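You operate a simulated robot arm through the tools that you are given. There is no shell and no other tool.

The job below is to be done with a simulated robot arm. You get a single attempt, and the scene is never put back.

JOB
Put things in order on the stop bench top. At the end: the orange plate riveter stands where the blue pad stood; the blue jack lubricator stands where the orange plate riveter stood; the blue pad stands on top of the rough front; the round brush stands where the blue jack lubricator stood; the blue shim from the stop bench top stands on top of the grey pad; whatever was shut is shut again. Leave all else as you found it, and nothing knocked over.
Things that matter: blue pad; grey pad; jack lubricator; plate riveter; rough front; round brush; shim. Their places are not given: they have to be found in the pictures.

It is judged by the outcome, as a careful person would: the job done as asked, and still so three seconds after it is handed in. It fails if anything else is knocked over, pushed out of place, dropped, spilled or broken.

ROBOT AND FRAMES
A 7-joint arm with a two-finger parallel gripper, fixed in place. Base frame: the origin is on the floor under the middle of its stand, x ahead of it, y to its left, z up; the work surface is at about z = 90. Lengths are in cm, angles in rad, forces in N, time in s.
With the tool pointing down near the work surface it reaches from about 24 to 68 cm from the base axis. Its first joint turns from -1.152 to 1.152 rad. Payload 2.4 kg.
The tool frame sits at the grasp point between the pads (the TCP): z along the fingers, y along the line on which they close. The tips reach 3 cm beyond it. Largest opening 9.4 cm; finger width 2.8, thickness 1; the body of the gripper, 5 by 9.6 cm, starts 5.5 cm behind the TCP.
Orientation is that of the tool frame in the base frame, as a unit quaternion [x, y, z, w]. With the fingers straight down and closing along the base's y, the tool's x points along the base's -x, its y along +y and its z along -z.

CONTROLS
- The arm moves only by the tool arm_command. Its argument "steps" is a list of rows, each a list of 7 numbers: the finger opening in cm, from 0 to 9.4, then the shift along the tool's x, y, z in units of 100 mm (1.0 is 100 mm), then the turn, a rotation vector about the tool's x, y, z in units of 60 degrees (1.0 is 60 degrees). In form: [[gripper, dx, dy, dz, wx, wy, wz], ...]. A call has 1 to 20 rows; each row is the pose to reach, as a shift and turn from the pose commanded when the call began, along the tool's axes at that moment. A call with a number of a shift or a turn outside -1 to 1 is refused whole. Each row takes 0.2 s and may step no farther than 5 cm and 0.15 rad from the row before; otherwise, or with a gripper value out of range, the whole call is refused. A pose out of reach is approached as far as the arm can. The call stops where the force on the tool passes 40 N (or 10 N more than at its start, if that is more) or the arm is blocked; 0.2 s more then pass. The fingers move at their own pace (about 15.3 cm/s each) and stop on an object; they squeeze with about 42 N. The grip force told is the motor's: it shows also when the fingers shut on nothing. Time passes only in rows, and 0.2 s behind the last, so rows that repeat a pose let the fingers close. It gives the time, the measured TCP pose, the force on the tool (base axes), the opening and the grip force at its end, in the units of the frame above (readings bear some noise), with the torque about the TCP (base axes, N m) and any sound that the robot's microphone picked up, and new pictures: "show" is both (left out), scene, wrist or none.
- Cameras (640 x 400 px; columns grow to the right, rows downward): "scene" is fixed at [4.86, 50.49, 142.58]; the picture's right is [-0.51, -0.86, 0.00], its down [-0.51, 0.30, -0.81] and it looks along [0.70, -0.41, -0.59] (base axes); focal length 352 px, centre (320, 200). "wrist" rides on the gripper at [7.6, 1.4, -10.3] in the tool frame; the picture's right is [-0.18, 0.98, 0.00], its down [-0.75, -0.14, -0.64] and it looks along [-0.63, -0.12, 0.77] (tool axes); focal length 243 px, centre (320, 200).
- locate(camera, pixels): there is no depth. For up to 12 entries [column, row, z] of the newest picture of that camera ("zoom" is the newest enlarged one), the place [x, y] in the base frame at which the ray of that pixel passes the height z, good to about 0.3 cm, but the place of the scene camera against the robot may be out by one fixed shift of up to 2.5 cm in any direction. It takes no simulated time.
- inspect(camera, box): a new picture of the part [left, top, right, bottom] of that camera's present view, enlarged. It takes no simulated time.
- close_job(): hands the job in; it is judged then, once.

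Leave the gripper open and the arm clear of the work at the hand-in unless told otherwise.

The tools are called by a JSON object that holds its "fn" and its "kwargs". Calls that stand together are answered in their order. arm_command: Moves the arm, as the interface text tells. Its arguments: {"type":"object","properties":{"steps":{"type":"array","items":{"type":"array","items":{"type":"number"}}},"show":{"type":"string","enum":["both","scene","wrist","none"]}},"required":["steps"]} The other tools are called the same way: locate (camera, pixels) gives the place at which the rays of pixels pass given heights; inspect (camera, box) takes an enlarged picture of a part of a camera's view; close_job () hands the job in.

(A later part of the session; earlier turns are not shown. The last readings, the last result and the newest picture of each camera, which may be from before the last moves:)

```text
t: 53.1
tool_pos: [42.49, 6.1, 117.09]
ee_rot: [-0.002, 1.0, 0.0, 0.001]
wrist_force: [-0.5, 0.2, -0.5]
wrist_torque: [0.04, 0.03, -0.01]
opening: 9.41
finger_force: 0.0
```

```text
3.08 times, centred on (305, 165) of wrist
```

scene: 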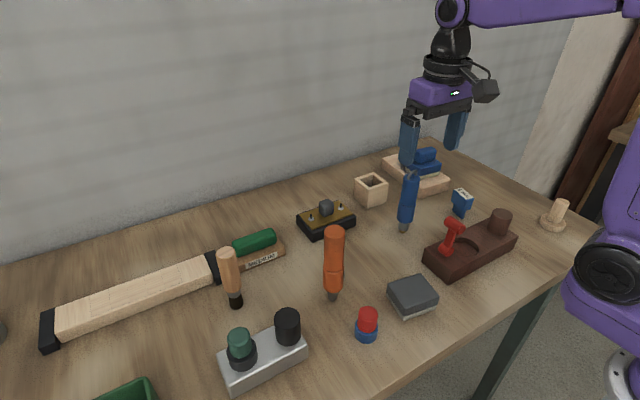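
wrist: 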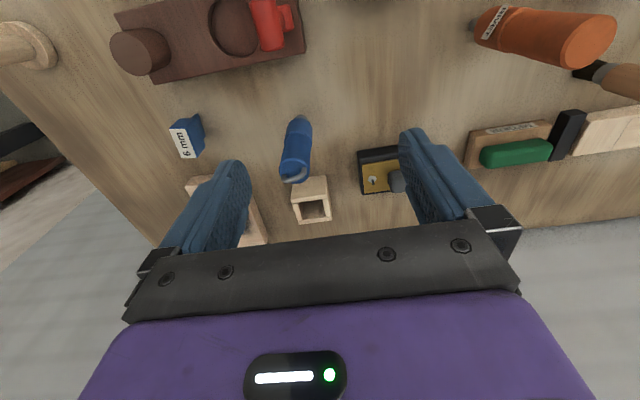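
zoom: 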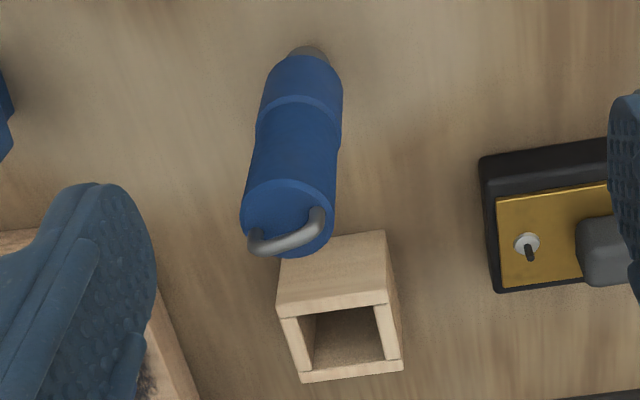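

{"fn": "locate", "kwargs": {"camera": "zoom", "pixels": [[308, 52, 91], [306, 47, 90], [300, 105, 98], [288, 220, 104], [241, 218, 104], [335, 216, 104], [388, 232, 90], [278, 306, 96.5], [388, 303, 96.5], [302, 380, 96.5], [401, 371, 96.5], [348, 340, 96.5]]}}

```text
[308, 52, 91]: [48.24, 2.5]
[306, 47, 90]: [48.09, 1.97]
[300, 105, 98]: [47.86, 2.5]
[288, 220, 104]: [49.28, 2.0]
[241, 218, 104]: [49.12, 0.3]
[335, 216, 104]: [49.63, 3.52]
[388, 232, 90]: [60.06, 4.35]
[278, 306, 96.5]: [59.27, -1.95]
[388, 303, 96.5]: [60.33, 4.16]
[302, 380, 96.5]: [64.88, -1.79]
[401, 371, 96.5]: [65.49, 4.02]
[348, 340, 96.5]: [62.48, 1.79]
```

The lubricator axis is at about (48.4, 2.15), upright; the holder's centre is about (63.0, 1.1). I will move above the lubricator and descend partway with open fingers.

{"fn": "arm_command", "kwargs": {"steps": [[9.4, -0.3, -0.2, 0, 0, 0, 0], [9.4, -0.59, -0.395, 0, 0, 0, 0], [9.4, -0.59, -0.395, 0.3, 0, 0, 0], [9.4, -0.59, -0.395, 0.5, 0, 0, 0]]}}

```text
t: 54.1
tool_pos: [48.47, 2.18, 112.26]
ee_rot: [-0.002, 1.0, 0.0, 0.001]
wrist_force: [-1.2, 0.1, 0.3]
wrist_torque: [-0.01, -0.01, -0.03]
opening: 9.4
finger_force: 0.0
```

scene: 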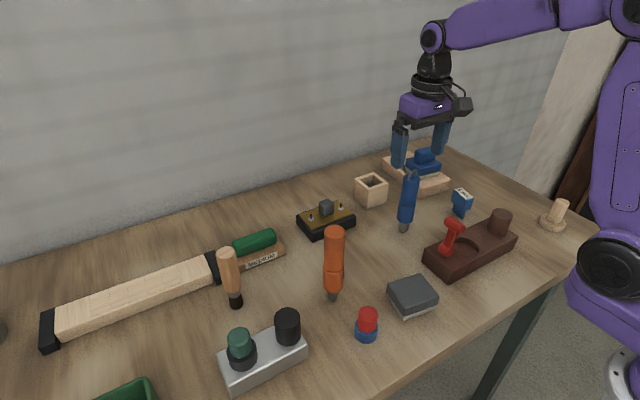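
wrist: 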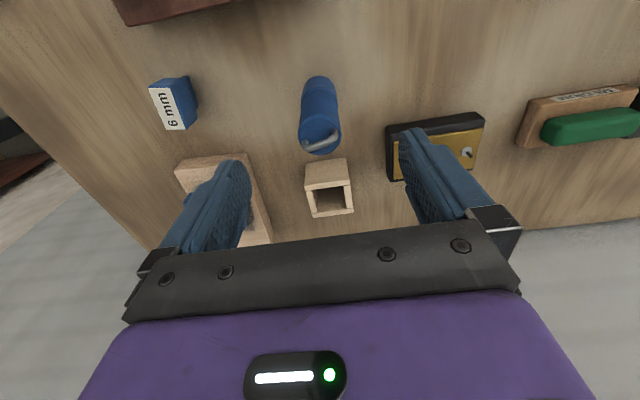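

The lubricator's top at (320,132) is centred between the fingers. One more location check, then I descend.

{"fn": "locate", "kwargs": {"camera": "wrist", "pixels": [[320, 132, 104], [320, 132, 105], [320, 132, 106], [300, 130, 104.5], [340, 130, 104.5], [319, 84, 97], [317, 77, 95]]}}

{"fn": "inspect", "kwargs": {"camera": "wrist", "box": [280, 60, 360, 170]}}

```text
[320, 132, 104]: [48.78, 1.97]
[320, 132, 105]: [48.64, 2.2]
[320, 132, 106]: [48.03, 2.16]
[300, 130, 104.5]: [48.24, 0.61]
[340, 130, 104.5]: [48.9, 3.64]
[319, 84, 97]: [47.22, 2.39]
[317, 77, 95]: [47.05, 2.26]
```

```text
3.64 times, centred on (320, 115) of wrist
```

zoom: 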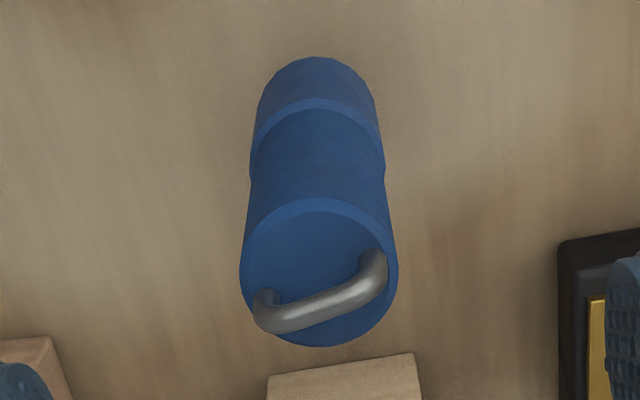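

The TCP is aligned with its axis within about 0.1 cm. I will descend to z about 102.3 and close gradually so as not to tip it.

{"fn": "arm_command", "kwargs": {"steps": [[9.4, 0, 0, 0.3, 0, 0, 0], [9.4, 0, 0, 0.6, 0, 0, 0], [9.4, 0, 0, 0.85, 0, 0, 0], [9.4, 0, 0, 0.99, 0, 0, 0], [7, 0, 0, 0.99, 0, 0, 0], [5.5, 0, 0, 0.99, 0, 0, 0], [4.8, 0, 0, 0.99, 0, 0, 0], [4.4, 0, 0, 0.99, 0, 0, 0], [4.0, 0, 0, 0.99, 0, 0, 0], [3.7, 0, 0, 0.99, 0, 0, 0], [3.4, 0, 0, 0.99, 0, 0, 0], [0, 0, 0, 0.99, 0, 0, 0], [0, 0, 0, 0.99, 0, 0, 0], [0, 0, 0, 0.99, 0, 0, 0]]}}

```text
t: 57.1
tool_pos: [48.47, 2.35, 102.51]
ee_rot: [-0.002, 1.0, 0.0, 0.001]
wrist_force: [0.1, 0.7, -1.0]
wrist_torque: [0.06, 0.04, 0.0]
opening: 3.32
finger_force: 41.8
```

scene: 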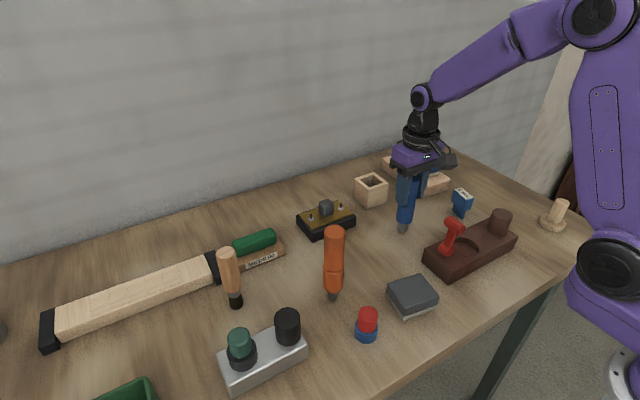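
wrist: 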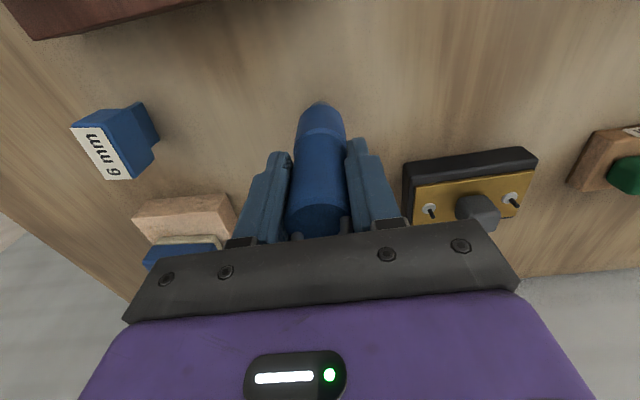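

The lubricator is gripped at 3.32. I will lift slowly 10 cm straight up.

{"fn": "arm_command", "kwargs": {"steps": [[0, 0, 0, -0.05, 0, 0, 0], [0, 0, 0, -0.15, 0, 0, 0], [0, 0, 0, -0.3, 0, 0, 0], [0, 0, 0, -0.5, 0, 0, 0], [0, 0, 0, -0.75, 0, 0, 0], [0, 0, 0, -0.95, 0, 0, 0], [0, 0, 0, -1.0, 0, 0, 0]]}}

{"fn": "inspect", "kwargs": {"camera": "scene", "box": [370, 90, 470, 240]}}

```text
t: 58.7
tool_pos: [48.55, 2.11, 112.34]
ee_rot: [-0.001, 1.0, 0.0, 0.002]
wrist_force: [0.1, -0.3, -2.9]
wrist_torque: [0.04, 0.03, -0.02]
opening: 3.3
finger_force: 41.9
```

scene: 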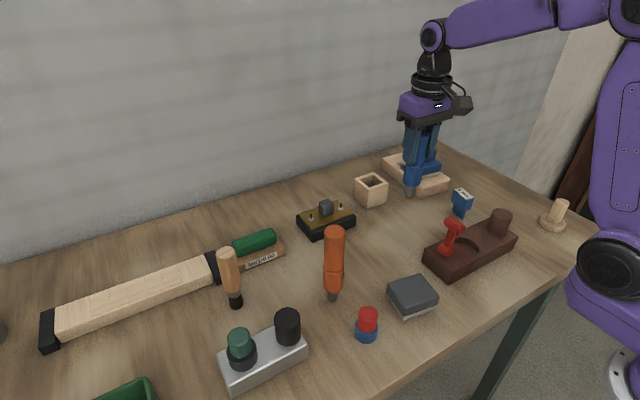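
wrist: 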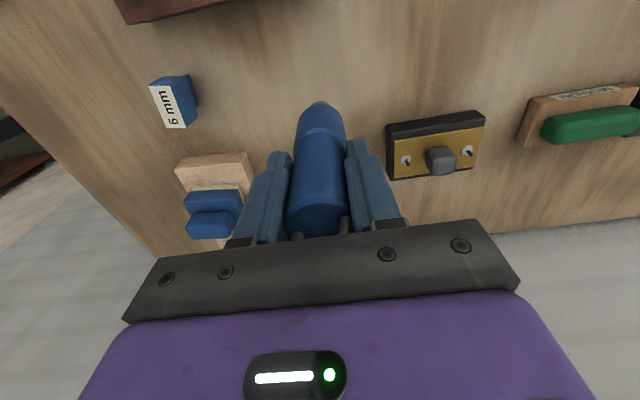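

```text
2.67 times, centred on (420, 165) of scene
```

zoom: 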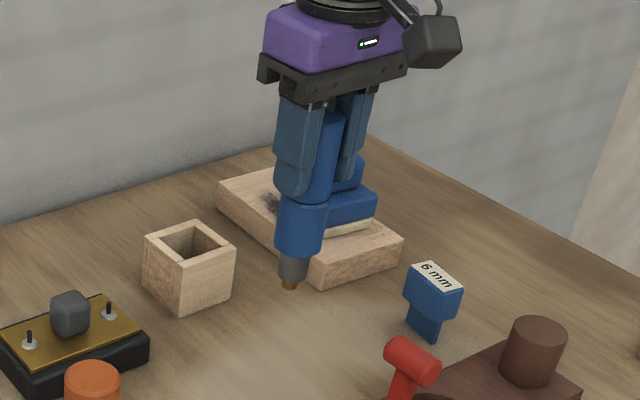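

It hangs upright, with its tip about 3.5 cm above the holder's rim height. I will move it forward over the holder.

{"fn": "arm_command", "kwargs": {"steps": [[0, -0.2, -0.02, -0.05, 0, 0, 0], [0, -0.45, -0.04, -0.08, 0, 0, 0], [0, -0.7, -0.06, -0.08, 0, 0, 0], [0, -0.9, -0.08, -0.08, 0, 0, 0], [0, -1.0, -0.1, -0.08, 0, 0, 0]], "show": "none"}}

{"fn": "arm_command", "kwargs": {"steps": [[0, -0.2, 0, 0, 0, 0, 0], [0, -0.4, 0, 0, 0, 0, 0], [0, -0.45, 0, 0, 0, 0, 0]]}}

{"fn": "inspect", "kwargs": {"camera": "scene", "box": [330, 80, 430, 220]}}

{"fn": "inspect", "kwargs": {"camera": "wrist", "box": [260, 40, 390, 200]}}

```text
t: 59.9
tool_pos: [58.53, 1.11, 113.26]
ee_rot: [-0.001, 1.0, 0.001, 0.002]
wrist_force: [-0.3, 0.1, -2.2]
wrist_torque: [0.01, 0.01, 0.0]
opening: 3.29
finger_force: 42.3
```

```text
t: 60.7
tool_pos: [63.05, 1.24, 113.27]
ee_rot: [-0.001, 1.0, 0.001, 0.001]
wrist_force: [-0.1, 0.2, -2.5]
wrist_torque: [-0.03, 0.05, 0.01]
opening: 3.25
finger_force: 41.9
```

scene: 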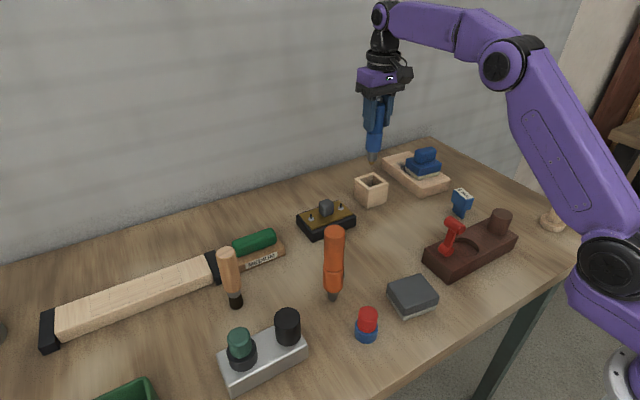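
wrist: 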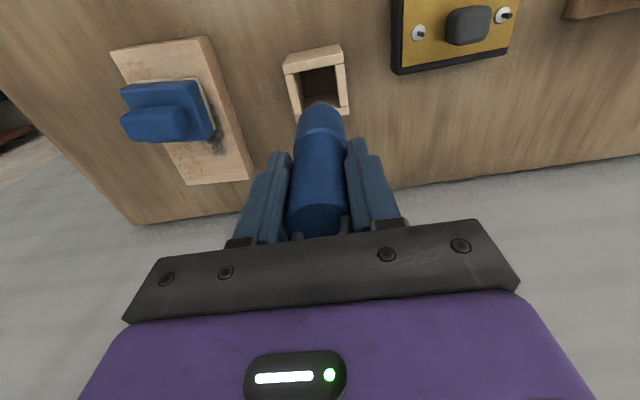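

```text
2.86 times, centred on (380, 150) of scene
```

zoom: 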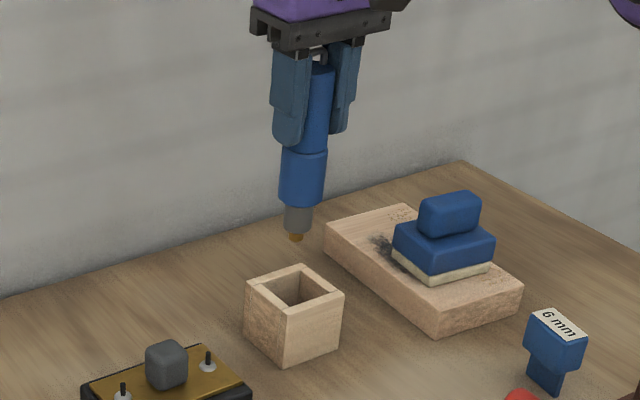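

```text
2.50 times, centred on (325, 120) of wrist
```

zoom: 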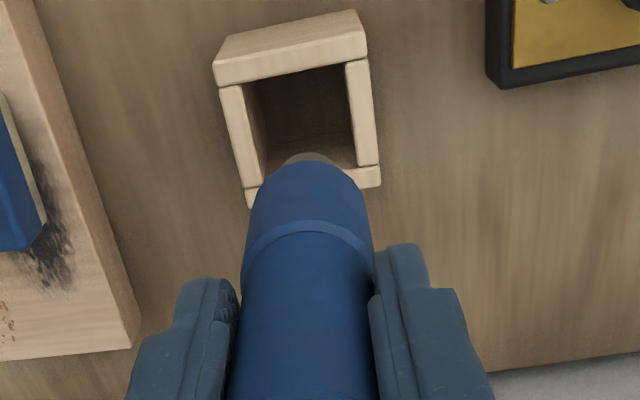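

It is above the holder opening. I will lower it slowly into the box to z about 104; the call stops on its own if anything touches.

{"fn": "arm_command", "kwargs": {"steps": [[0, 0, 0, 0.15, 0, 0, 0], [0, 0, 0, 0.3, 0, 0, 0], [0, 0, 0, 0.4, 0, 0, 0], [0, 0, 0, 0.5, 0, 0, 0], [0, 0, 0, 0.6, 0, 0, 0], [0, 0, 0, 0.7, 0, 0, 0], [0, 0, 0, 0.8, 0, 0, 0], [0, 0, 0, 0.9, 0, 0, 0]]}}

{"fn": "inspect", "kwargs": {"camera": "scene", "box": [340, 110, 420, 220]}}

{"fn": "inspect", "kwargs": {"camera": "wrist", "box": [260, 40, 390, 200]}}

```text
t: 62.5
tool_pos: [63.05, 1.22, 104.08]
ee_rot: [-0.001, 1.0, 0.001, 0.001]
wrist_force: [-0.1, -0.1, -2.6]
wrist_torque: [-0.02, 0.0, 0.03]
opening: 3.3
finger_force: 42.5
```

scene: 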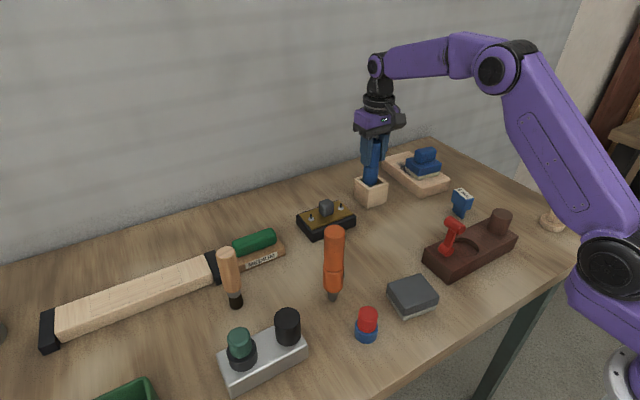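
wrist: 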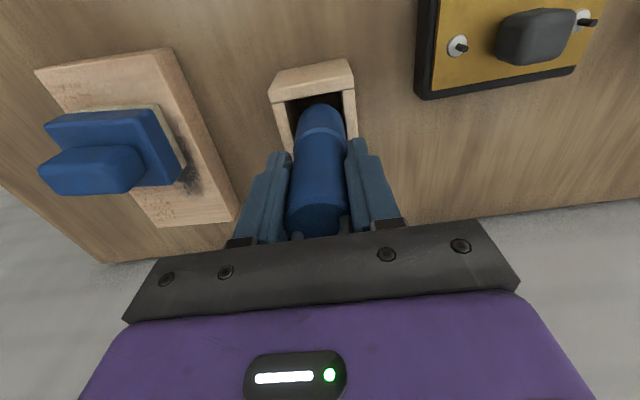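

```text
3.64 times, centred on (380, 165) of scene
```

zoom: 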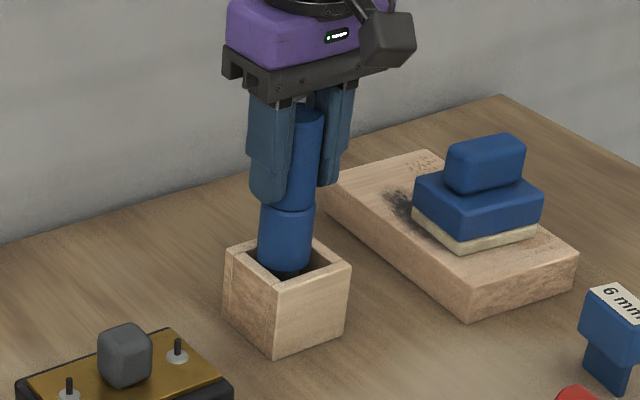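

```text
2.50 times, centred on (325, 120) of wrist
```

zoom: 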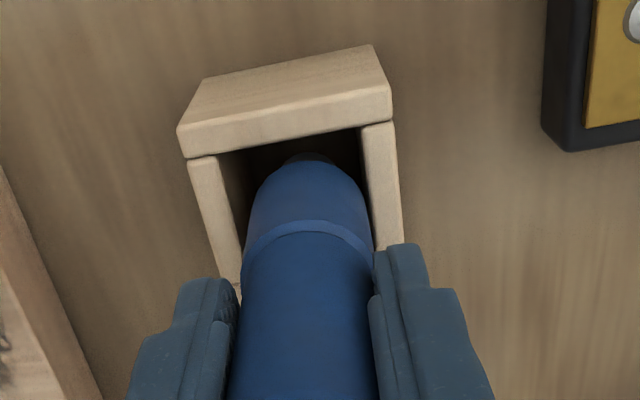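

It is inside the box with room on all sides. I will lower a further 1.2 cm in small steps, then go finer.

{"fn": "arm_command", "kwargs": {"steps": [[0, 0, 0, 0.03, 0, 0, 0], [0, 0, 0, 0.06, 0, 0, 0], [0, 0, 0, 0.09, 0, 0, 0], [0, 0, 0, 0.11, 0, 0, 0], [0, 0, 0, 0.12, 0, 0, 0]], "show": "none"}}

```text
t: 63.7
tool_pos: [62.99, 1.2, 103.02]
ee_rot: [-0.002, 1.0, 0.001, 0.0]
wrist_force: [0.7, 0.3, -2.9]
wrist_torque: [0.02, 0.05, -0.02]
opening: 3.28
finger_force: 42.4
```

No contact yet. I will go down 0.3 cm more in fine steps.

{"fn": "arm_command", "kwargs": {"steps": [[0, 0, 0, 0.01, 0, 0, 0], [0, 0, 0, 0.02, 0, 0, 0], [0, 0, 0, 0.03, 0, 0, 0]], "show": "none"}}

```text
t: 64.5
tool_pos: [62.98, 1.1, 102.66]
ee_rot: [-0.002, 1.0, 0.001, 0.001]
wrist_force: [-1.0, 0.3, -3.4]
wrist_torque: [0.02, 0.01, 0.01]
opening: 3.28
finger_force: 41.7
```

Still free at z 102.66. I will continue in 0.06 cm steps.

{"fn": "arm_command", "kwargs": {"steps": [[0, 0, 0, 0.006, 0, 0, 0], [0, 0, 0, 0.012, 0, 0, 0], [0, 0, 0, 0.018, 0, 0, 0]], "show": "none"}}

```text
t: 65.3
tool_pos: [63.2, 1.42, 102.58]
ee_rot: [-0.001, 1.0, 0.001, 0.001]
wrist_force: [-0.5, 0.9, -1.9]
wrist_torque: [0.03, 0.03, 0.07]
opening: 3.27
finger_force: 42.2
```

The force is starting to change (−1.9 N). I will take another 0.06 cm.

{"fn": "arm_command", "kwargs": {"steps": [[0, 0, 0, 0.003, 0, 0, 0], [0, 0, 0, 0.006, 0, 0, 0]], "show": "none"}}

```text
t: 65.9
tool_pos: [63.14, 1.29, 102.47]
ee_rot: [-0.002, 1.0, 0.001, 0.0]
wrist_force: [0.0, -0.6, -2.4]
wrist_torque: [-0.03, -0.01, 0.01]
opening: 3.28
finger_force: 42.3
```

I will take another 0.06 cm.

{"fn": "arm_command", "kwargs": {"steps": [[0, 0, 0, 0.003, 0, 0, 0], [0, 0, 0, 0.006, 0, 0, 0]], "show": "none"}}

```text
t: 66.5
tool_pos: [62.98, 1.44, 102.5]
ee_rot: [-0.001, 1.0, 0.001, 0.001]
wrist_force: [-0.3, -1.3, -0.3]
wrist_torque: [-0.1, 0.1, -0.01]
opening: 3.29
finger_force: 41.9
```

Contact has begun (about 2.5 N of support). I will open the fingers in small steps.

{"fn": "arm_command", "kwargs": {"steps": [[0, 0, 0, 0.003, 0, 0, 0], [3.5, 0, 0, 0.003, 0, 0, 0], [3.7, 0, 0, 0.003, 0, 0, 0], [4.0, 0, 0, 0.003, 0, 0, 0], [4.5, 0, 0, 0.003, 0, 0, 0]]}}

{"fn": "inspect", "kwargs": {"camera": "wrist", "box": [240, 60, 400, 250]}}

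{"fn": "inspect", "kwargs": {"camera": "scene", "box": [340, 110, 420, 220]}}

```text
t: 67.7
tool_pos: [63.03, 1.34, 102.49]
ee_rot: [-0.002, 1.0, 0.0, 0.001]
wrist_force: [0.1, 0.0, 0.6]
wrist_torque: [-0.02, -0.01, -0.02]
opening: 4.49
finger_force: 0.0
```

scene: 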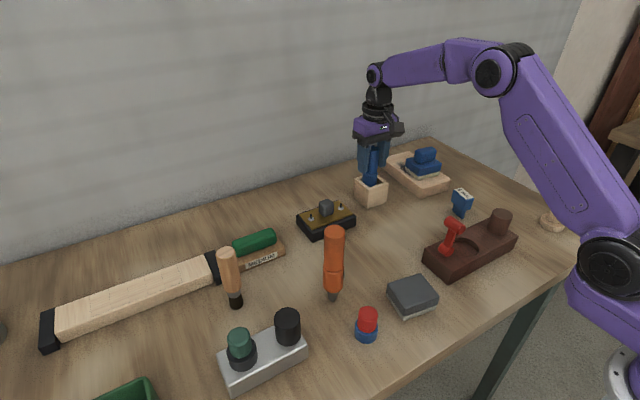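
wrist: 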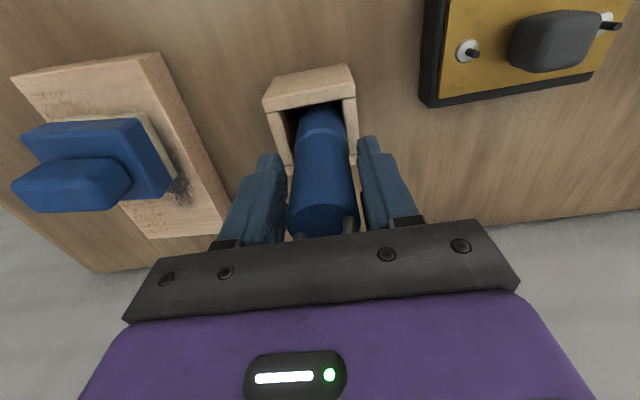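

```text
2.11 times, centred on (320, 155) of wrist
```

zoom: 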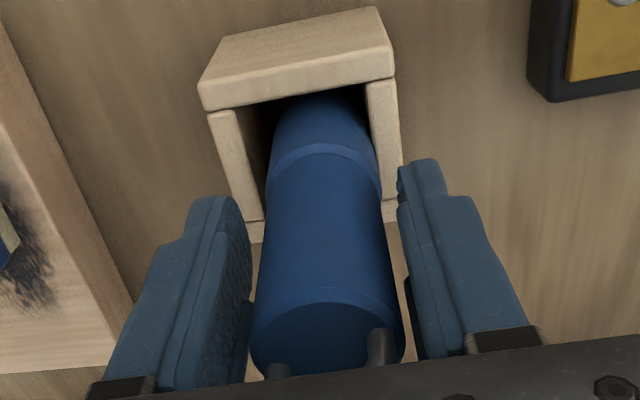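

```text
3.64 times, centred on (380, 165) of scene
```

zoom: 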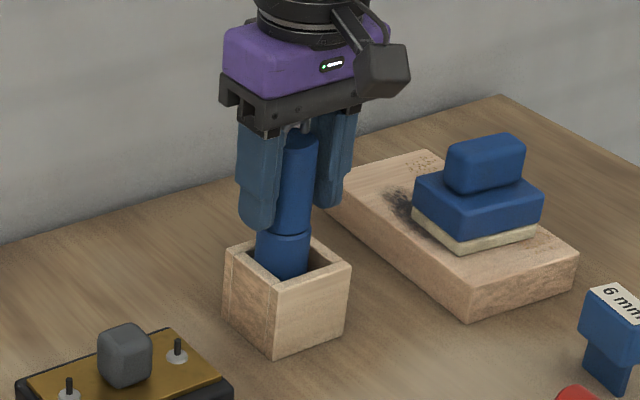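

The lubricator stands in the box, free of the right finger. I will open wider step by step and watch whether it shifts.

{"fn": "arm_command", "kwargs": {"steps": [[5.0, 0, 0, 0, 0, 0, 0], [5.5, 0, 0, 0, 0, 0, 0], [6.2, 0, 0, 0, 0, 0, 0], [6.2, 0, 0, 0, 0, 0, 0]]}}

{"fn": "inspect", "kwargs": {"camera": "wrist", "box": [240, 60, 400, 250]}}

{"fn": "inspect", "kwargs": {"camera": "scene", "box": [340, 110, 420, 220]}}

```text
t: 68.7
tool_pos: [63.05, 1.23, 102.4]
ee_rot: [0.0, 1.0, 0.002, 0.001]
wrist_force: [-0.1, 0.2, 0.3]
wrist_torque: [0.0, -0.01, 0.02]
opening: 6.23
finger_force: 0.1
```

scene: 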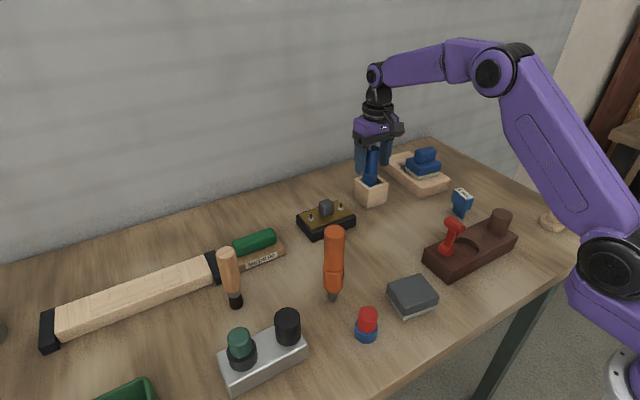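
wrist: 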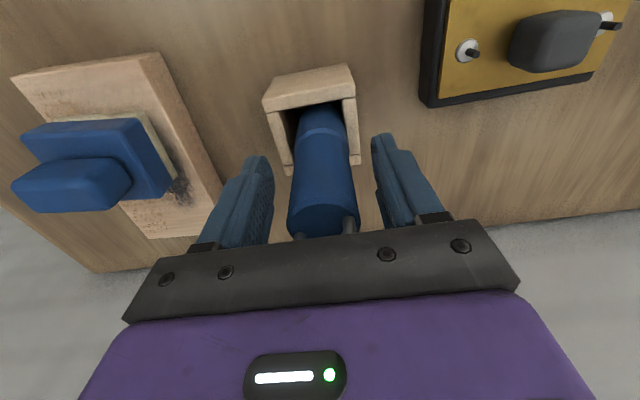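

```text
2.11 times, centred on (320, 155) of wrist
```

zoom: 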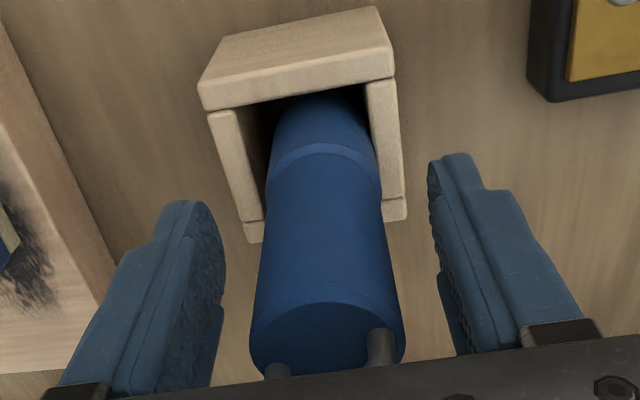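

```text
3.64 times, centred on (380, 165) of scene
```

zoom: 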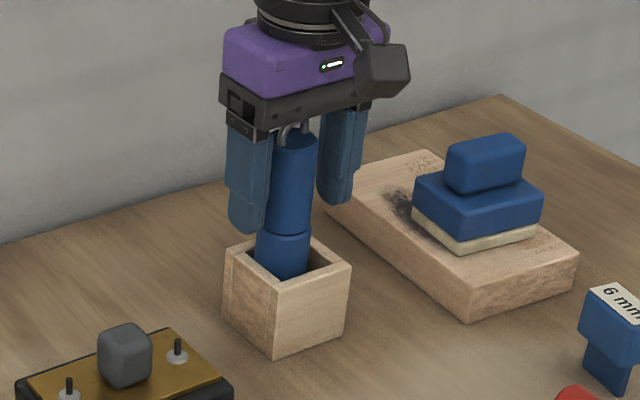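

It stays put as the fingers open, so it stands by itself. I will open fully and rise straight up 10 cm.

{"fn": "arm_command", "kwargs": {"steps": [[8, 0, 0, 0, 0, 0, 0], [8.5, 0, 0, -0.1, 0, 0, 0], [8.5, 0, 0, -0.3, 0, 0, 0], [8.5, 0, 0, -0.6, 0, 0, 0], [8.5, 0, 0, -1.0, 0, 0, 0]]}}

{"fn": "inspect", "kwargs": {"camera": "scene", "box": [330, 110, 430, 220]}}

```text
t: 69.9
tool_pos: [63.09, 1.1, 112.44]
ee_rot: [-0.001, 1.0, 0.001, 0.001]
wrist_force: [0.0, -0.7, 0.4]
wrist_torque: [0.02, -0.01, 0.0]
opening: 8.49
finger_force: 0.0
```

scene: 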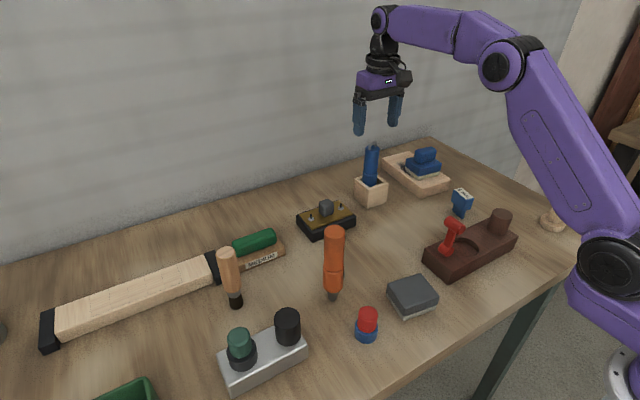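
wrist: 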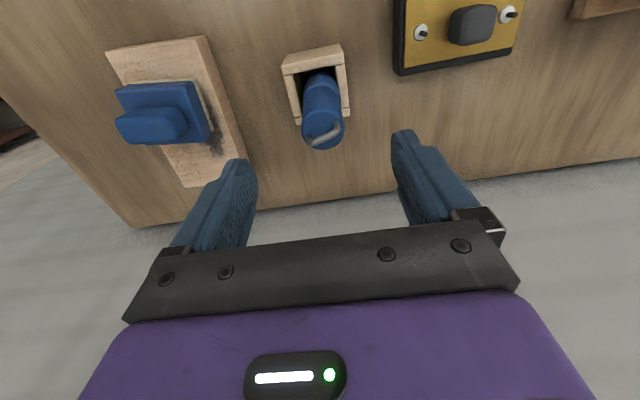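

```text
3.64 times, centred on (380, 165) of scene
```

zoom: 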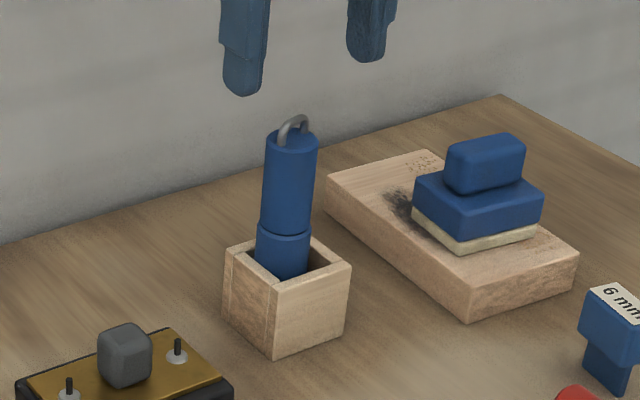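

The lubricator stands upright in the holder. Next is the round brush near (48.3, 41.9). I will move there at a safe height.

{"fn": "arm_command", "kwargs": {"steps": [[8.5, 0.1, 0.2, -0.25, 0, 0, 0], [8.5, 0.25, 0.5, -0.45, 0, 0, 0], [8.5, 0.4, 0.8, -0.45, 0, 0, 0], [8.5, 0.45, 0.95, -0.45, 0, 0, 0]], "show": "none"}}

{"fn": "arm_command", "kwargs": {"steps": [[8.5, 0.17, 0.3, 0, 0, 0, 0], [8.5, 0.34, 0.6, 0, 0, 0, 0], [8.5, 0.5, 0.95, 0, 0, 0, 0]], "show": "none"}}

{"fn": "arm_command", "kwargs": {"steps": [[8.5, 0.17, 0.3, 0, 0, 0, 0], [8.5, 0.34, 0.6, 0, 0, 0, 0], [8.5, 0.5, 0.95, 0, 0, 0, 0]], "show": "none"}}

{"fn": "arm_command", "kwargs": {"steps": [[9.4, 0.17, 0.3, 0, 0, 0, 0], [9.4, 0.34, 0.6, 0, 0, 0, 0], [9.4, 0.5, 0.9, 0, 0, 0, 0]]}}

```text
t: 70.9
tool_pos: [58.59, 10.73, 116.8]
ee_rot: [-0.001, 1.0, 0.001, 0.001]
wrist_force: [-0.5, 0.2, -0.4]
wrist_torque: [0.0, 0.0, -0.02]
opening: 8.51
finger_force: 0.1
```

```text
t: 71.7
tool_pos: [53.55, 20.41, 116.74]
ee_rot: [-0.001, 1.0, 0.001, 0.0]
wrist_force: [-0.5, 0.2, 0.3]
wrist_torque: [0.0, -0.06, -0.01]
opening: 8.48
finger_force: 0.0
```

```text
t: 72.5
tool_pos: [48.41, 29.74, 116.85]
ee_rot: [-0.001, 1.0, 0.001, 0.001]
wrist_force: [-0.2, 0.3, 1.2]
wrist_torque: [-0.01, 0.01, 0.02]
opening: 8.5
finger_force: 0.1
```

```text
t: 73.3
tool_pos: [43.32, 38.95, 116.89]
ee_rot: [-0.002, 1.0, 0.001, 0.001]
wrist_force: [0.0, 0.3, 0.4]
wrist_torque: [-0.02, 0.02, 0.01]
opening: 9.37
finger_force: 0.2
```

scene: 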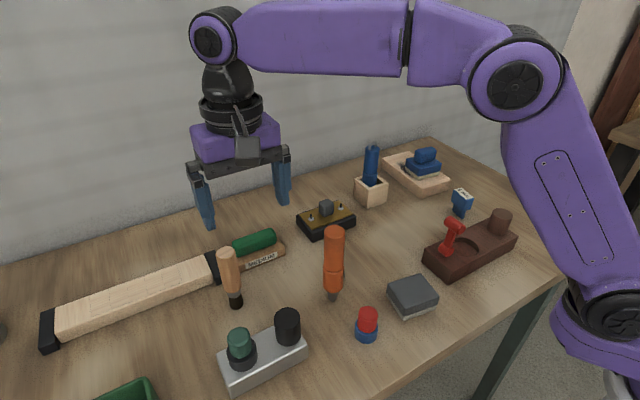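
wrist: 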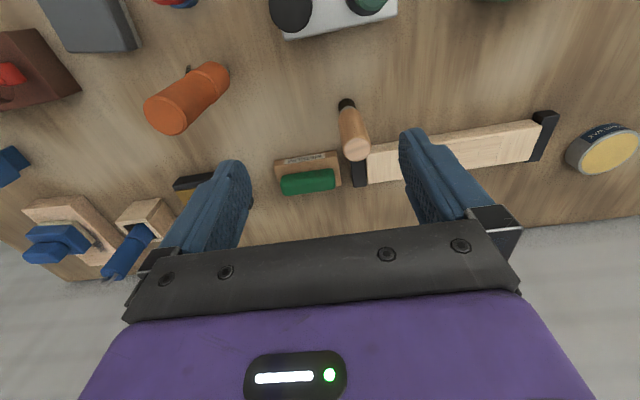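

The brush is at wrist (352,130), its bristle end at (346,104). I will zoom and measure.

{"fn": "inspect", "kwargs": {"camera": "wrist", "box": [310, 85, 400, 195]}}

{"fn": "locate", "kwargs": {"camera": "wrist", "pixels": [[346, 103, 90], [346, 100, 90], [346, 106, 91], [356, 149, 103], [356, 149, 104], [356, 149, 105], [342.5, 149, 103.5], [369.5, 147, 103.5]]}}

```text
3.64 times, centred on (355, 140) of wrist
```

zoom: 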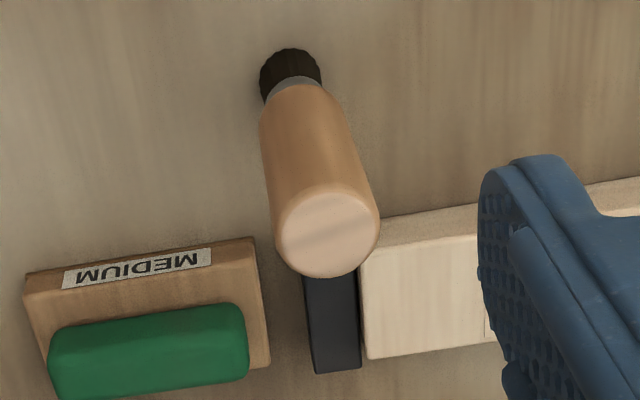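

```text
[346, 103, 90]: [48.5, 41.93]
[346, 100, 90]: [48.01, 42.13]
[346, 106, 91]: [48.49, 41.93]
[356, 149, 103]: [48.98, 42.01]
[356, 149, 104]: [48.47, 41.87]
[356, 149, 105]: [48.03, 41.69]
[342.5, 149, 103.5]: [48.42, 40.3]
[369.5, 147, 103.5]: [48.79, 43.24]
```

Brush axis is at about (48.6, 41.95), top about z 103.5, handle about 3.2 cm wide. I will move above it, lowering to z about 110.

{"fn": "arm_command", "kwargs": {"steps": [[9.4, -0.15, 0.1, 0.25, 0, 0, 0], [9.4, -0.35, 0.2, 0.5, 0, 0, 0], [9.4, -0.528, 0.3, 0.69, 0, 0, 0], [9.4, -0.528, 0.3, 0.69, 0, 0, 0]]}}

{"fn": "inspect", "kwargs": {"camera": "wrist", "box": [260, 50, 390, 170]}}

```text
t: 74.3
tool_pos: [48.58, 41.78, 109.99]
ee_rot: [-0.002, 1.0, 0.001, 0.001]
wrist_force: [0.5, 0.2, 0.0]
wrist_torque: [0.02, -0.03, -0.01]
opening: 9.41
finger_force: 0.1
```

scene: 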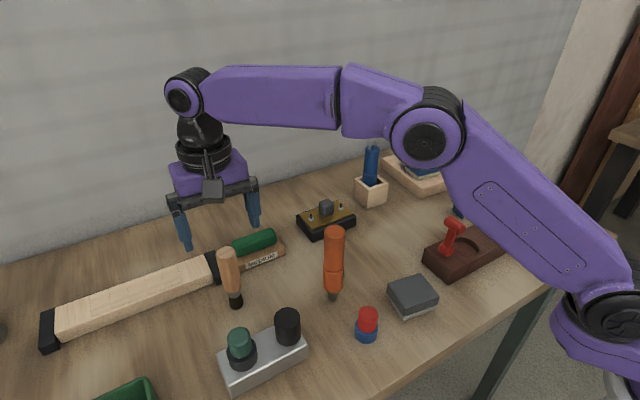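
wrist: 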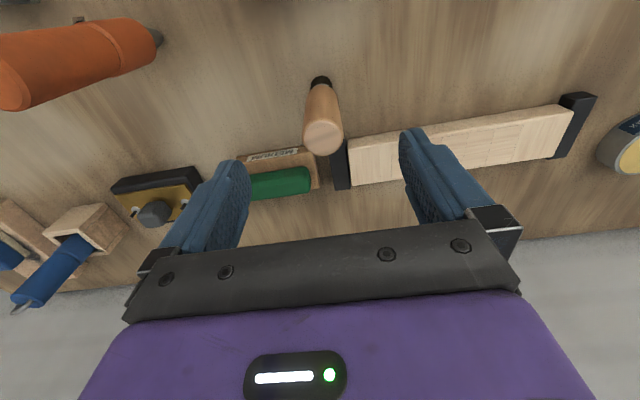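

```text
3.33 times, centred on (325, 110) of wrist
```

zoom: 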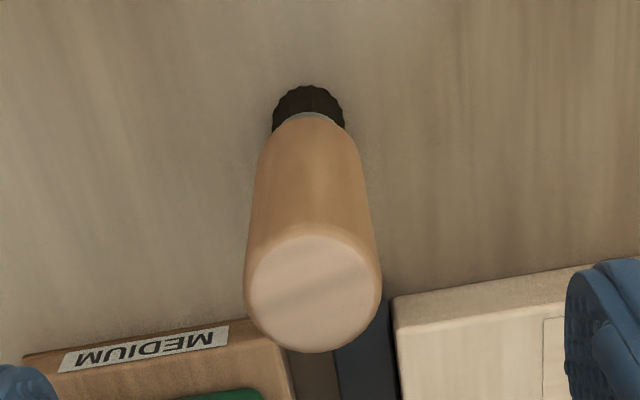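

I will check the top centre at (322.6,137).

{"fn": "locate", "kwargs": {"camera": "wrist", "pixels": [[322.6, 137, 103], [322.6, 137, 103.5], [322.6, 137, 104], [302, 136, 103.5], [343, 135, 103.5], [317, 77, 90], [317.5, 84, 91.5]]}}

```text
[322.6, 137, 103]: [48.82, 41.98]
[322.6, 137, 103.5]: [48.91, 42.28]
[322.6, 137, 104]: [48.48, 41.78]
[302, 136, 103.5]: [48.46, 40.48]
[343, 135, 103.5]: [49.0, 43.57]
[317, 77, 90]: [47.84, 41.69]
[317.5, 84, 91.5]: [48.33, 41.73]
```

The brush axis is about (48.7, 42.0). I will descend to z about 100.8 and close gradually.

{"fn": "arm_command", "kwargs": {"steps": [[9.4, -0.01, 0.01, 0.3, 0, 0, 0], [9.4, -0.01, 0.01, 0.6, 0, 0, 0], [9.4, -0.01, 0.01, 0.85, 0, 0, 0], [9.4, -0.01, 0.01, 0.92, 0, 0, 0], [7, -0.01, 0.01, 0.92, 0, 0, 0], [5.5, -0.01, 0.01, 0.92, 0, 0, 0], [4.8, -0.01, 0.01, 0.92, 0, 0, 0], [4.3, -0.01, 0.01, 0.92, 0, 0, 0], [3.9, -0.01, 0.01, 0.92, 0, 0, 0], [3.5, -0.01, 0.01, 0.92, 0, 0, 0], [3.2, -0.01, 0.01, 0.92, 0, 0, 0], [0, -0.01, 0.01, 0.92, 0, 0, 0], [0, -0.01, 0.01, 0.92, 0, 0, 0], [0, -0.01, 0.01, 0.92, 0, 0, 0]]}}

```text
t: 77.3
tool_pos: [48.79, 41.69, 100.91]
ee_rot: [-0.001, 1.0, 0.001, 0.001]
wrist_force: [-0.5, -0.4, 0.2]
wrist_torque: [0.03, -0.01, -0.02]
opening: 3.03
finger_force: 41.7
```

scene: 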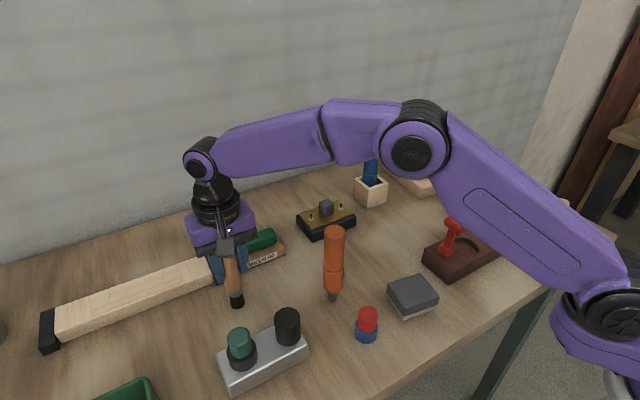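
wrist: 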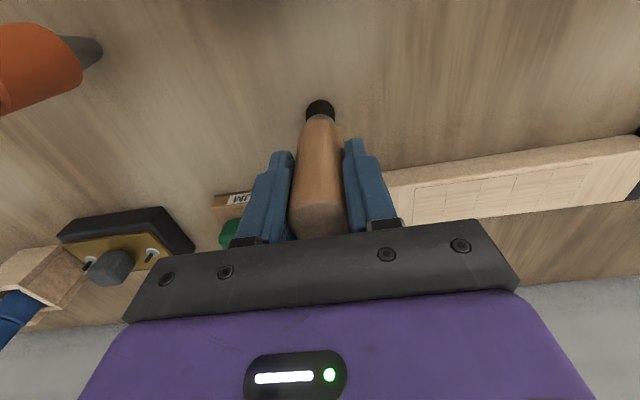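

The brush is gripped at 3.03. I will lift it straight up 10 cm.

{"fn": "arm_command", "kwargs": {"steps": [[0, 0, 0, -0.05, 0, 0, 0], [0, 0, 0, -0.15, 0, 0, 0], [0, 0, 0, -0.3, 0, 0, 0], [0, 0, 0, -0.5, 0, 0, 0], [0, 0, 0, -0.75, 0, 0, 0], [0, 0, 0, -0.95, 0, 0, 0], [0, 0, 0, -1.0, 0, 0, 0]]}}

{"fn": "inspect", "kwargs": {"camera": "scene", "box": [170, 150, 300, 310]}}

```text
t: 78.9
tool_pos: [48.76, 41.87, 110.89]
ee_rot: [-0.001, 1.0, 0.0, 0.001]
wrist_force: [-0.5, -0.4, -1.3]
wrist_torque: [0.0, -0.01, -0.01]
opening: 3.06
finger_force: 42.0
```

scene: 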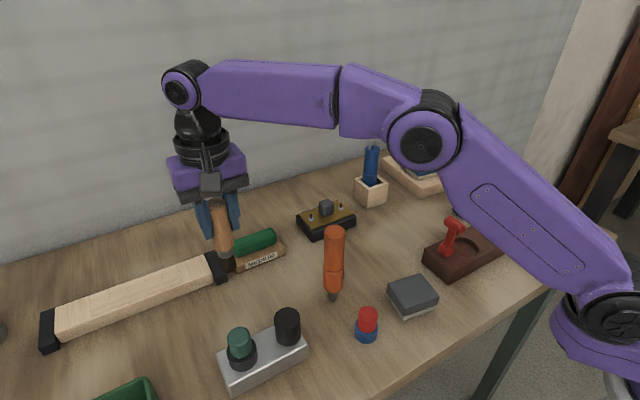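
wrist: 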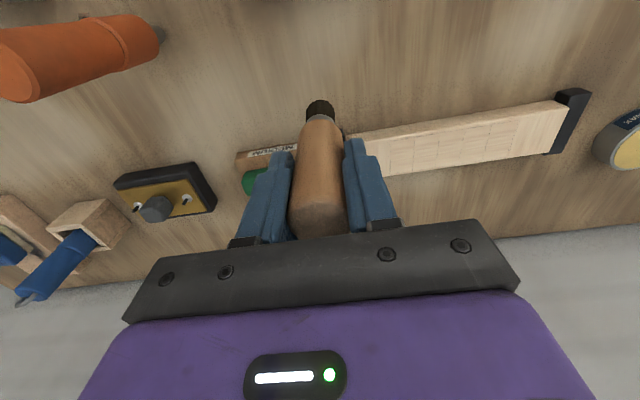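

```text
2.50 times, centred on (235, 230) of scene
```

zoom: 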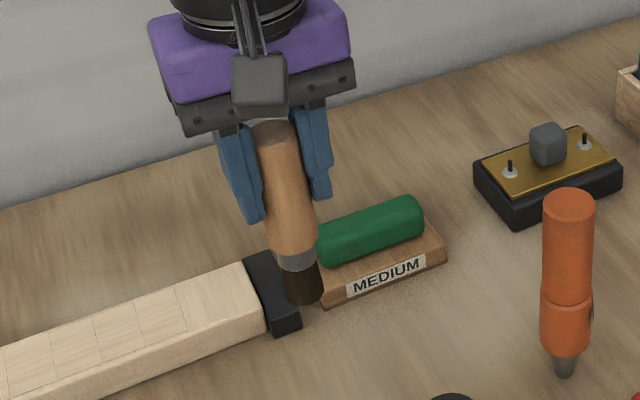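

The brush hangs straight. I will carry it right (−y) along x of about 51, well clear of the riveter and at a safe height.

{"fn": "arm_command", "kwargs": {"steps": [[0, -0.05, -0.2, -0.1, 0, 0, 0], [0, -0.1, -0.45, -0.2, 0, 0, 0], [0, -0.15, -0.7, -0.3, 0, 0, 0], [0, -0.2, -0.95, -0.35, 0, 0, 0], [0, -0.2, -1.0, -0.35, 0, 0, 0]], "show": "none"}}

{"fn": "arm_command", "kwargs": {"steps": [[0, -0.05, -0.25, 0, 0, 0, 0], [0, -0.1, -0.5, 0, 0, 0, 0], [0, -0.1, -0.8, 0, 0, 0, 0], [0, -0.1, -1.0, 0, 0, 0, 0]], "show": "none"}}

{"fn": "arm_command", "kwargs": {"steps": [[0, 0, -0.25, 0, 0, 0, 0], [0, 0.05, -0.5, 0, 0, 0, 0], [0, 0.1, -0.8, 0, 0, 0, 0], [0, 0.1, -1.0, 0, 0, 0, 0]]}}

```text
t: 80.1
tool_pos: [50.84, 31.85, 114.36]
ee_rot: [-0.002, 1.0, 0.0, 0.001]
wrist_force: [-0.4, 0.7, -0.7]
wrist_torque: [-0.01, 0.02, 0.03]
opening: 3.01
finger_force: 41.9
```

```text
t: 81.1
tool_pos: [51.83, 21.99, 114.35]
ee_rot: [0.0, 1.0, 0.001, 0.0]
wrist_force: [1.2, 1.0, -0.2]
wrist_torque: [0.01, 0.02, 0.01]
opening: 3.03
finger_force: 41.8
```

```text
t: 82.1
tool_pos: [50.9, 11.81, 114.32]
ee_rot: [-0.002, 1.0, 0.001, 0.001]
wrist_force: [-0.9, -0.1, -0.9]
wrist_torque: [0.0, 0.02, 0.01]
opening: 3.05
finger_force: 42.1
```

scene: 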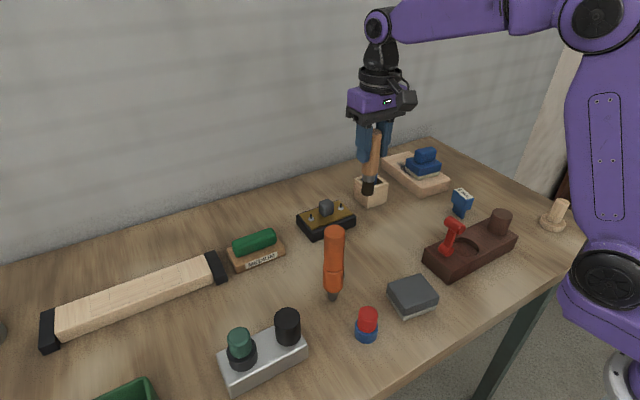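
wrist: 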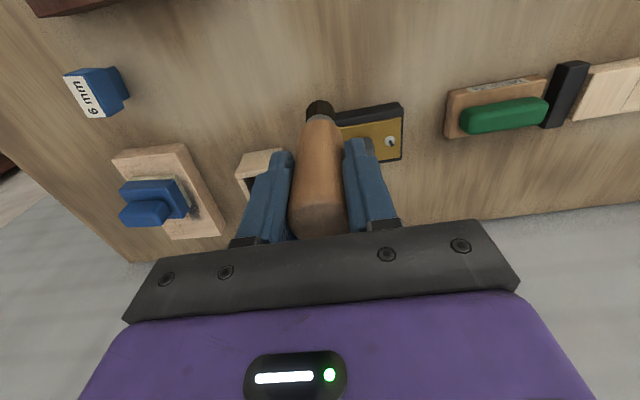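

I want to check the brush's uprightness in the grip before setting it down, so I will zoom in.

{"fn": "inspect", "kwargs": {"camera": "scene", "box": [340, 115, 410, 205]}}

```text
4.44 times, centred on (375, 160) of scene
```

zoom: 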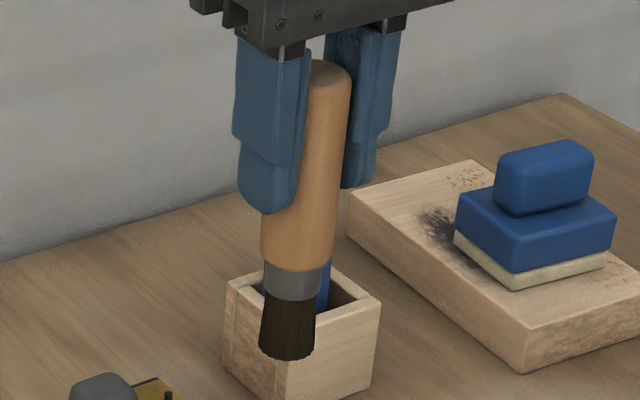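

The handle edges agree with the vertical to within about 1°, so it is fine. I will continue to above (48.4, 2.1).

{"fn": "arm_command", "kwargs": {"steps": [[0, 0.05, -0.25, 0, 0, 0, 0], [0, 0.12, -0.5, 0, 0, 0, 0], [0, 0.2, -0.75, 0, 0, 0, 0], [0, 0.25, -0.97, 0, 0, 0, 0], [0, 0.25, -0.97, 0, 0, 0, 0]]}}

```text
t: 83.3
tool_pos: [48.3, 1.91, 114.21]
ee_rot: [-0.001, 1.0, 0.001, 0.001]
wrist_force: [-0.6, 0.2, -1.4]
wrist_torque: [-0.02, -0.02, -0.02]
opening: 3.03
finger_force: 42.2
```

scene: 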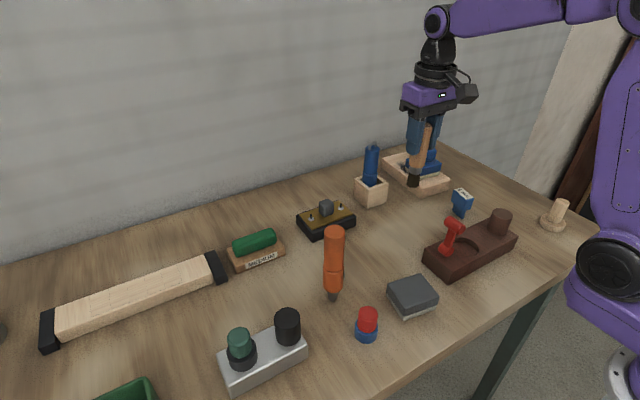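
wrist: 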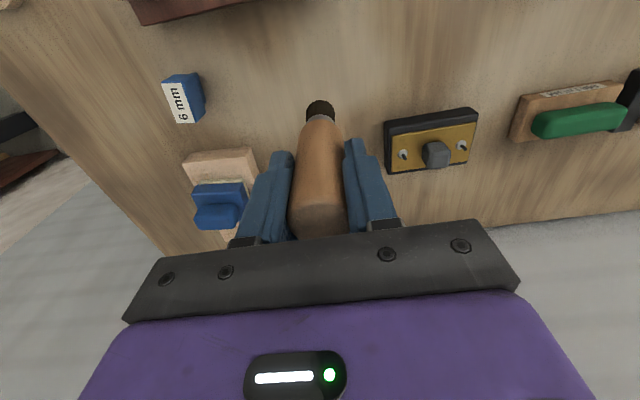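

I am above the lubricator's former place. I will lower 10 cm with a 0.2 cm correction in y.

{"fn": "arm_command", "kwargs": {"steps": [[0, 0, 0.01, 0.25, 0, 0, 0], [0, 0, 0.02, 0.5, 0, 0, 0], [0, 0, 0.02, 0.75, 0, 0, 0], [0, 0, 0.02, 0.95, 0, 0, 0], [0, 0, 0.02, 1.0, 0, 0, 0]], "show": "none"}}

{"fn": "arm_command", "kwargs": {"steps": [[0, 0, 0, 0.08, 0, 0, 0], [0, 0, 0, 0.16, 0, 0, 0], [0, 0, 0, 0.22, 0, 0, 0], [0, 0, 0, 0.26, 0, 0, 0], [0, 0, 0, 0.28, 0, 0, 0]]}}

{"fn": "inspect", "kwargs": {"camera": "scene", "box": [370, 140, 450, 250]}}

```text
t: 84.5
tool_pos: [48.44, 2.4, 104.24]
ee_rot: [-0.001, 1.0, 0.001, 0.001]
wrist_force: [0.2, 0.2, -0.5]
wrist_torque: [-0.03, 0.01, -0.01]
opening: 3.05
finger_force: 41.9
```

```text
t: 85.7
tool_pos: [48.41, 2.34, 101.45]
ee_rot: [-0.002, 1.0, 0.001, 0.0]
wrist_force: [-0.6, 0.3, -0.6]
wrist_torque: [0.02, -0.02, 0.0]
opening: 3.06
finger_force: 42.2
```

scene: 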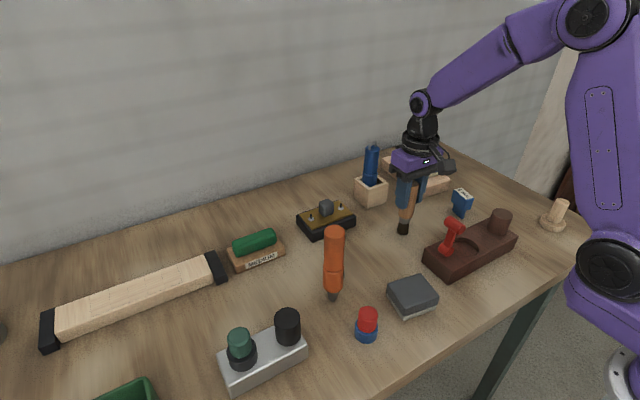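
wrist: 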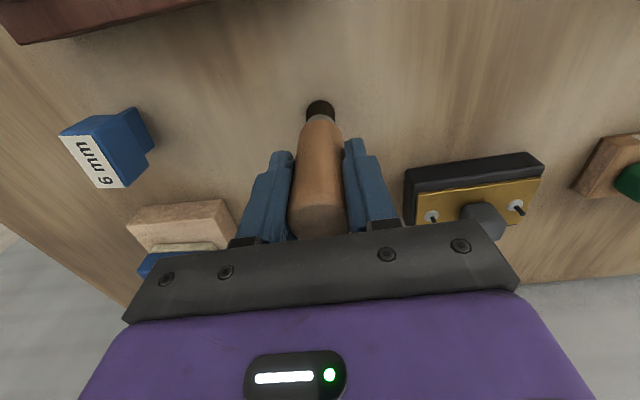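

```text
3.64 times, centred on (410, 195) of scene
```

zoom: 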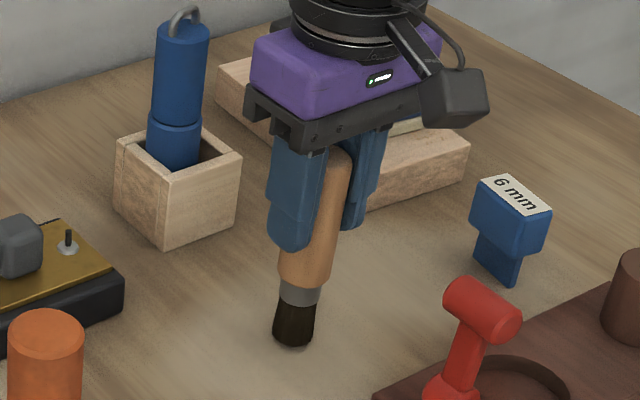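

The bristles are about 0.5 cm above the bench at the lubricator's old spot. I will lower in 0.1 cm steps.

{"fn": "arm_command", "kwargs": {"steps": [[0, 0, 0, 0.01, 0, 0, 0], [0, 0, 0, 0.02, 0, 0, 0], [0, 0, 0, 0.03, 0, 0, 0], [0, 0, 0, 0.04, 0, 0, 0]], "show": "none"}}

```text
t: 86.7
tool_pos: [48.48, 2.31, 100.96]
ee_rot: [-0.001, 1.0, 0.001, 0.001]
wrist_force: [0.1, -0.4, -1.0]
wrist_torque: [0.03, 0.03, -0.01]
opening: 3.03
finger_force: 41.6
```

No contact yet at z 100.96. I will go on in 0.05 cm steps.

{"fn": "arm_command", "kwargs": {"steps": [[0, 0, 0, 0.005, 0, 0, 0], [0, 0, 0, 0.01, 0, 0, 0], [0, 0, 0, 0.013, 0, 0, 0]], "show": "none"}}

```text
t: 87.5
tool_pos: [48.54, 2.32, 100.96]
ee_rot: [-0.001, 1.0, 0.001, 0.001]
wrist_force: [-0.8, -0.2, 3.4]
wrist_torque: [-0.12, 0.17, 0.0]
opening: 3.03
finger_force: 41.7
```

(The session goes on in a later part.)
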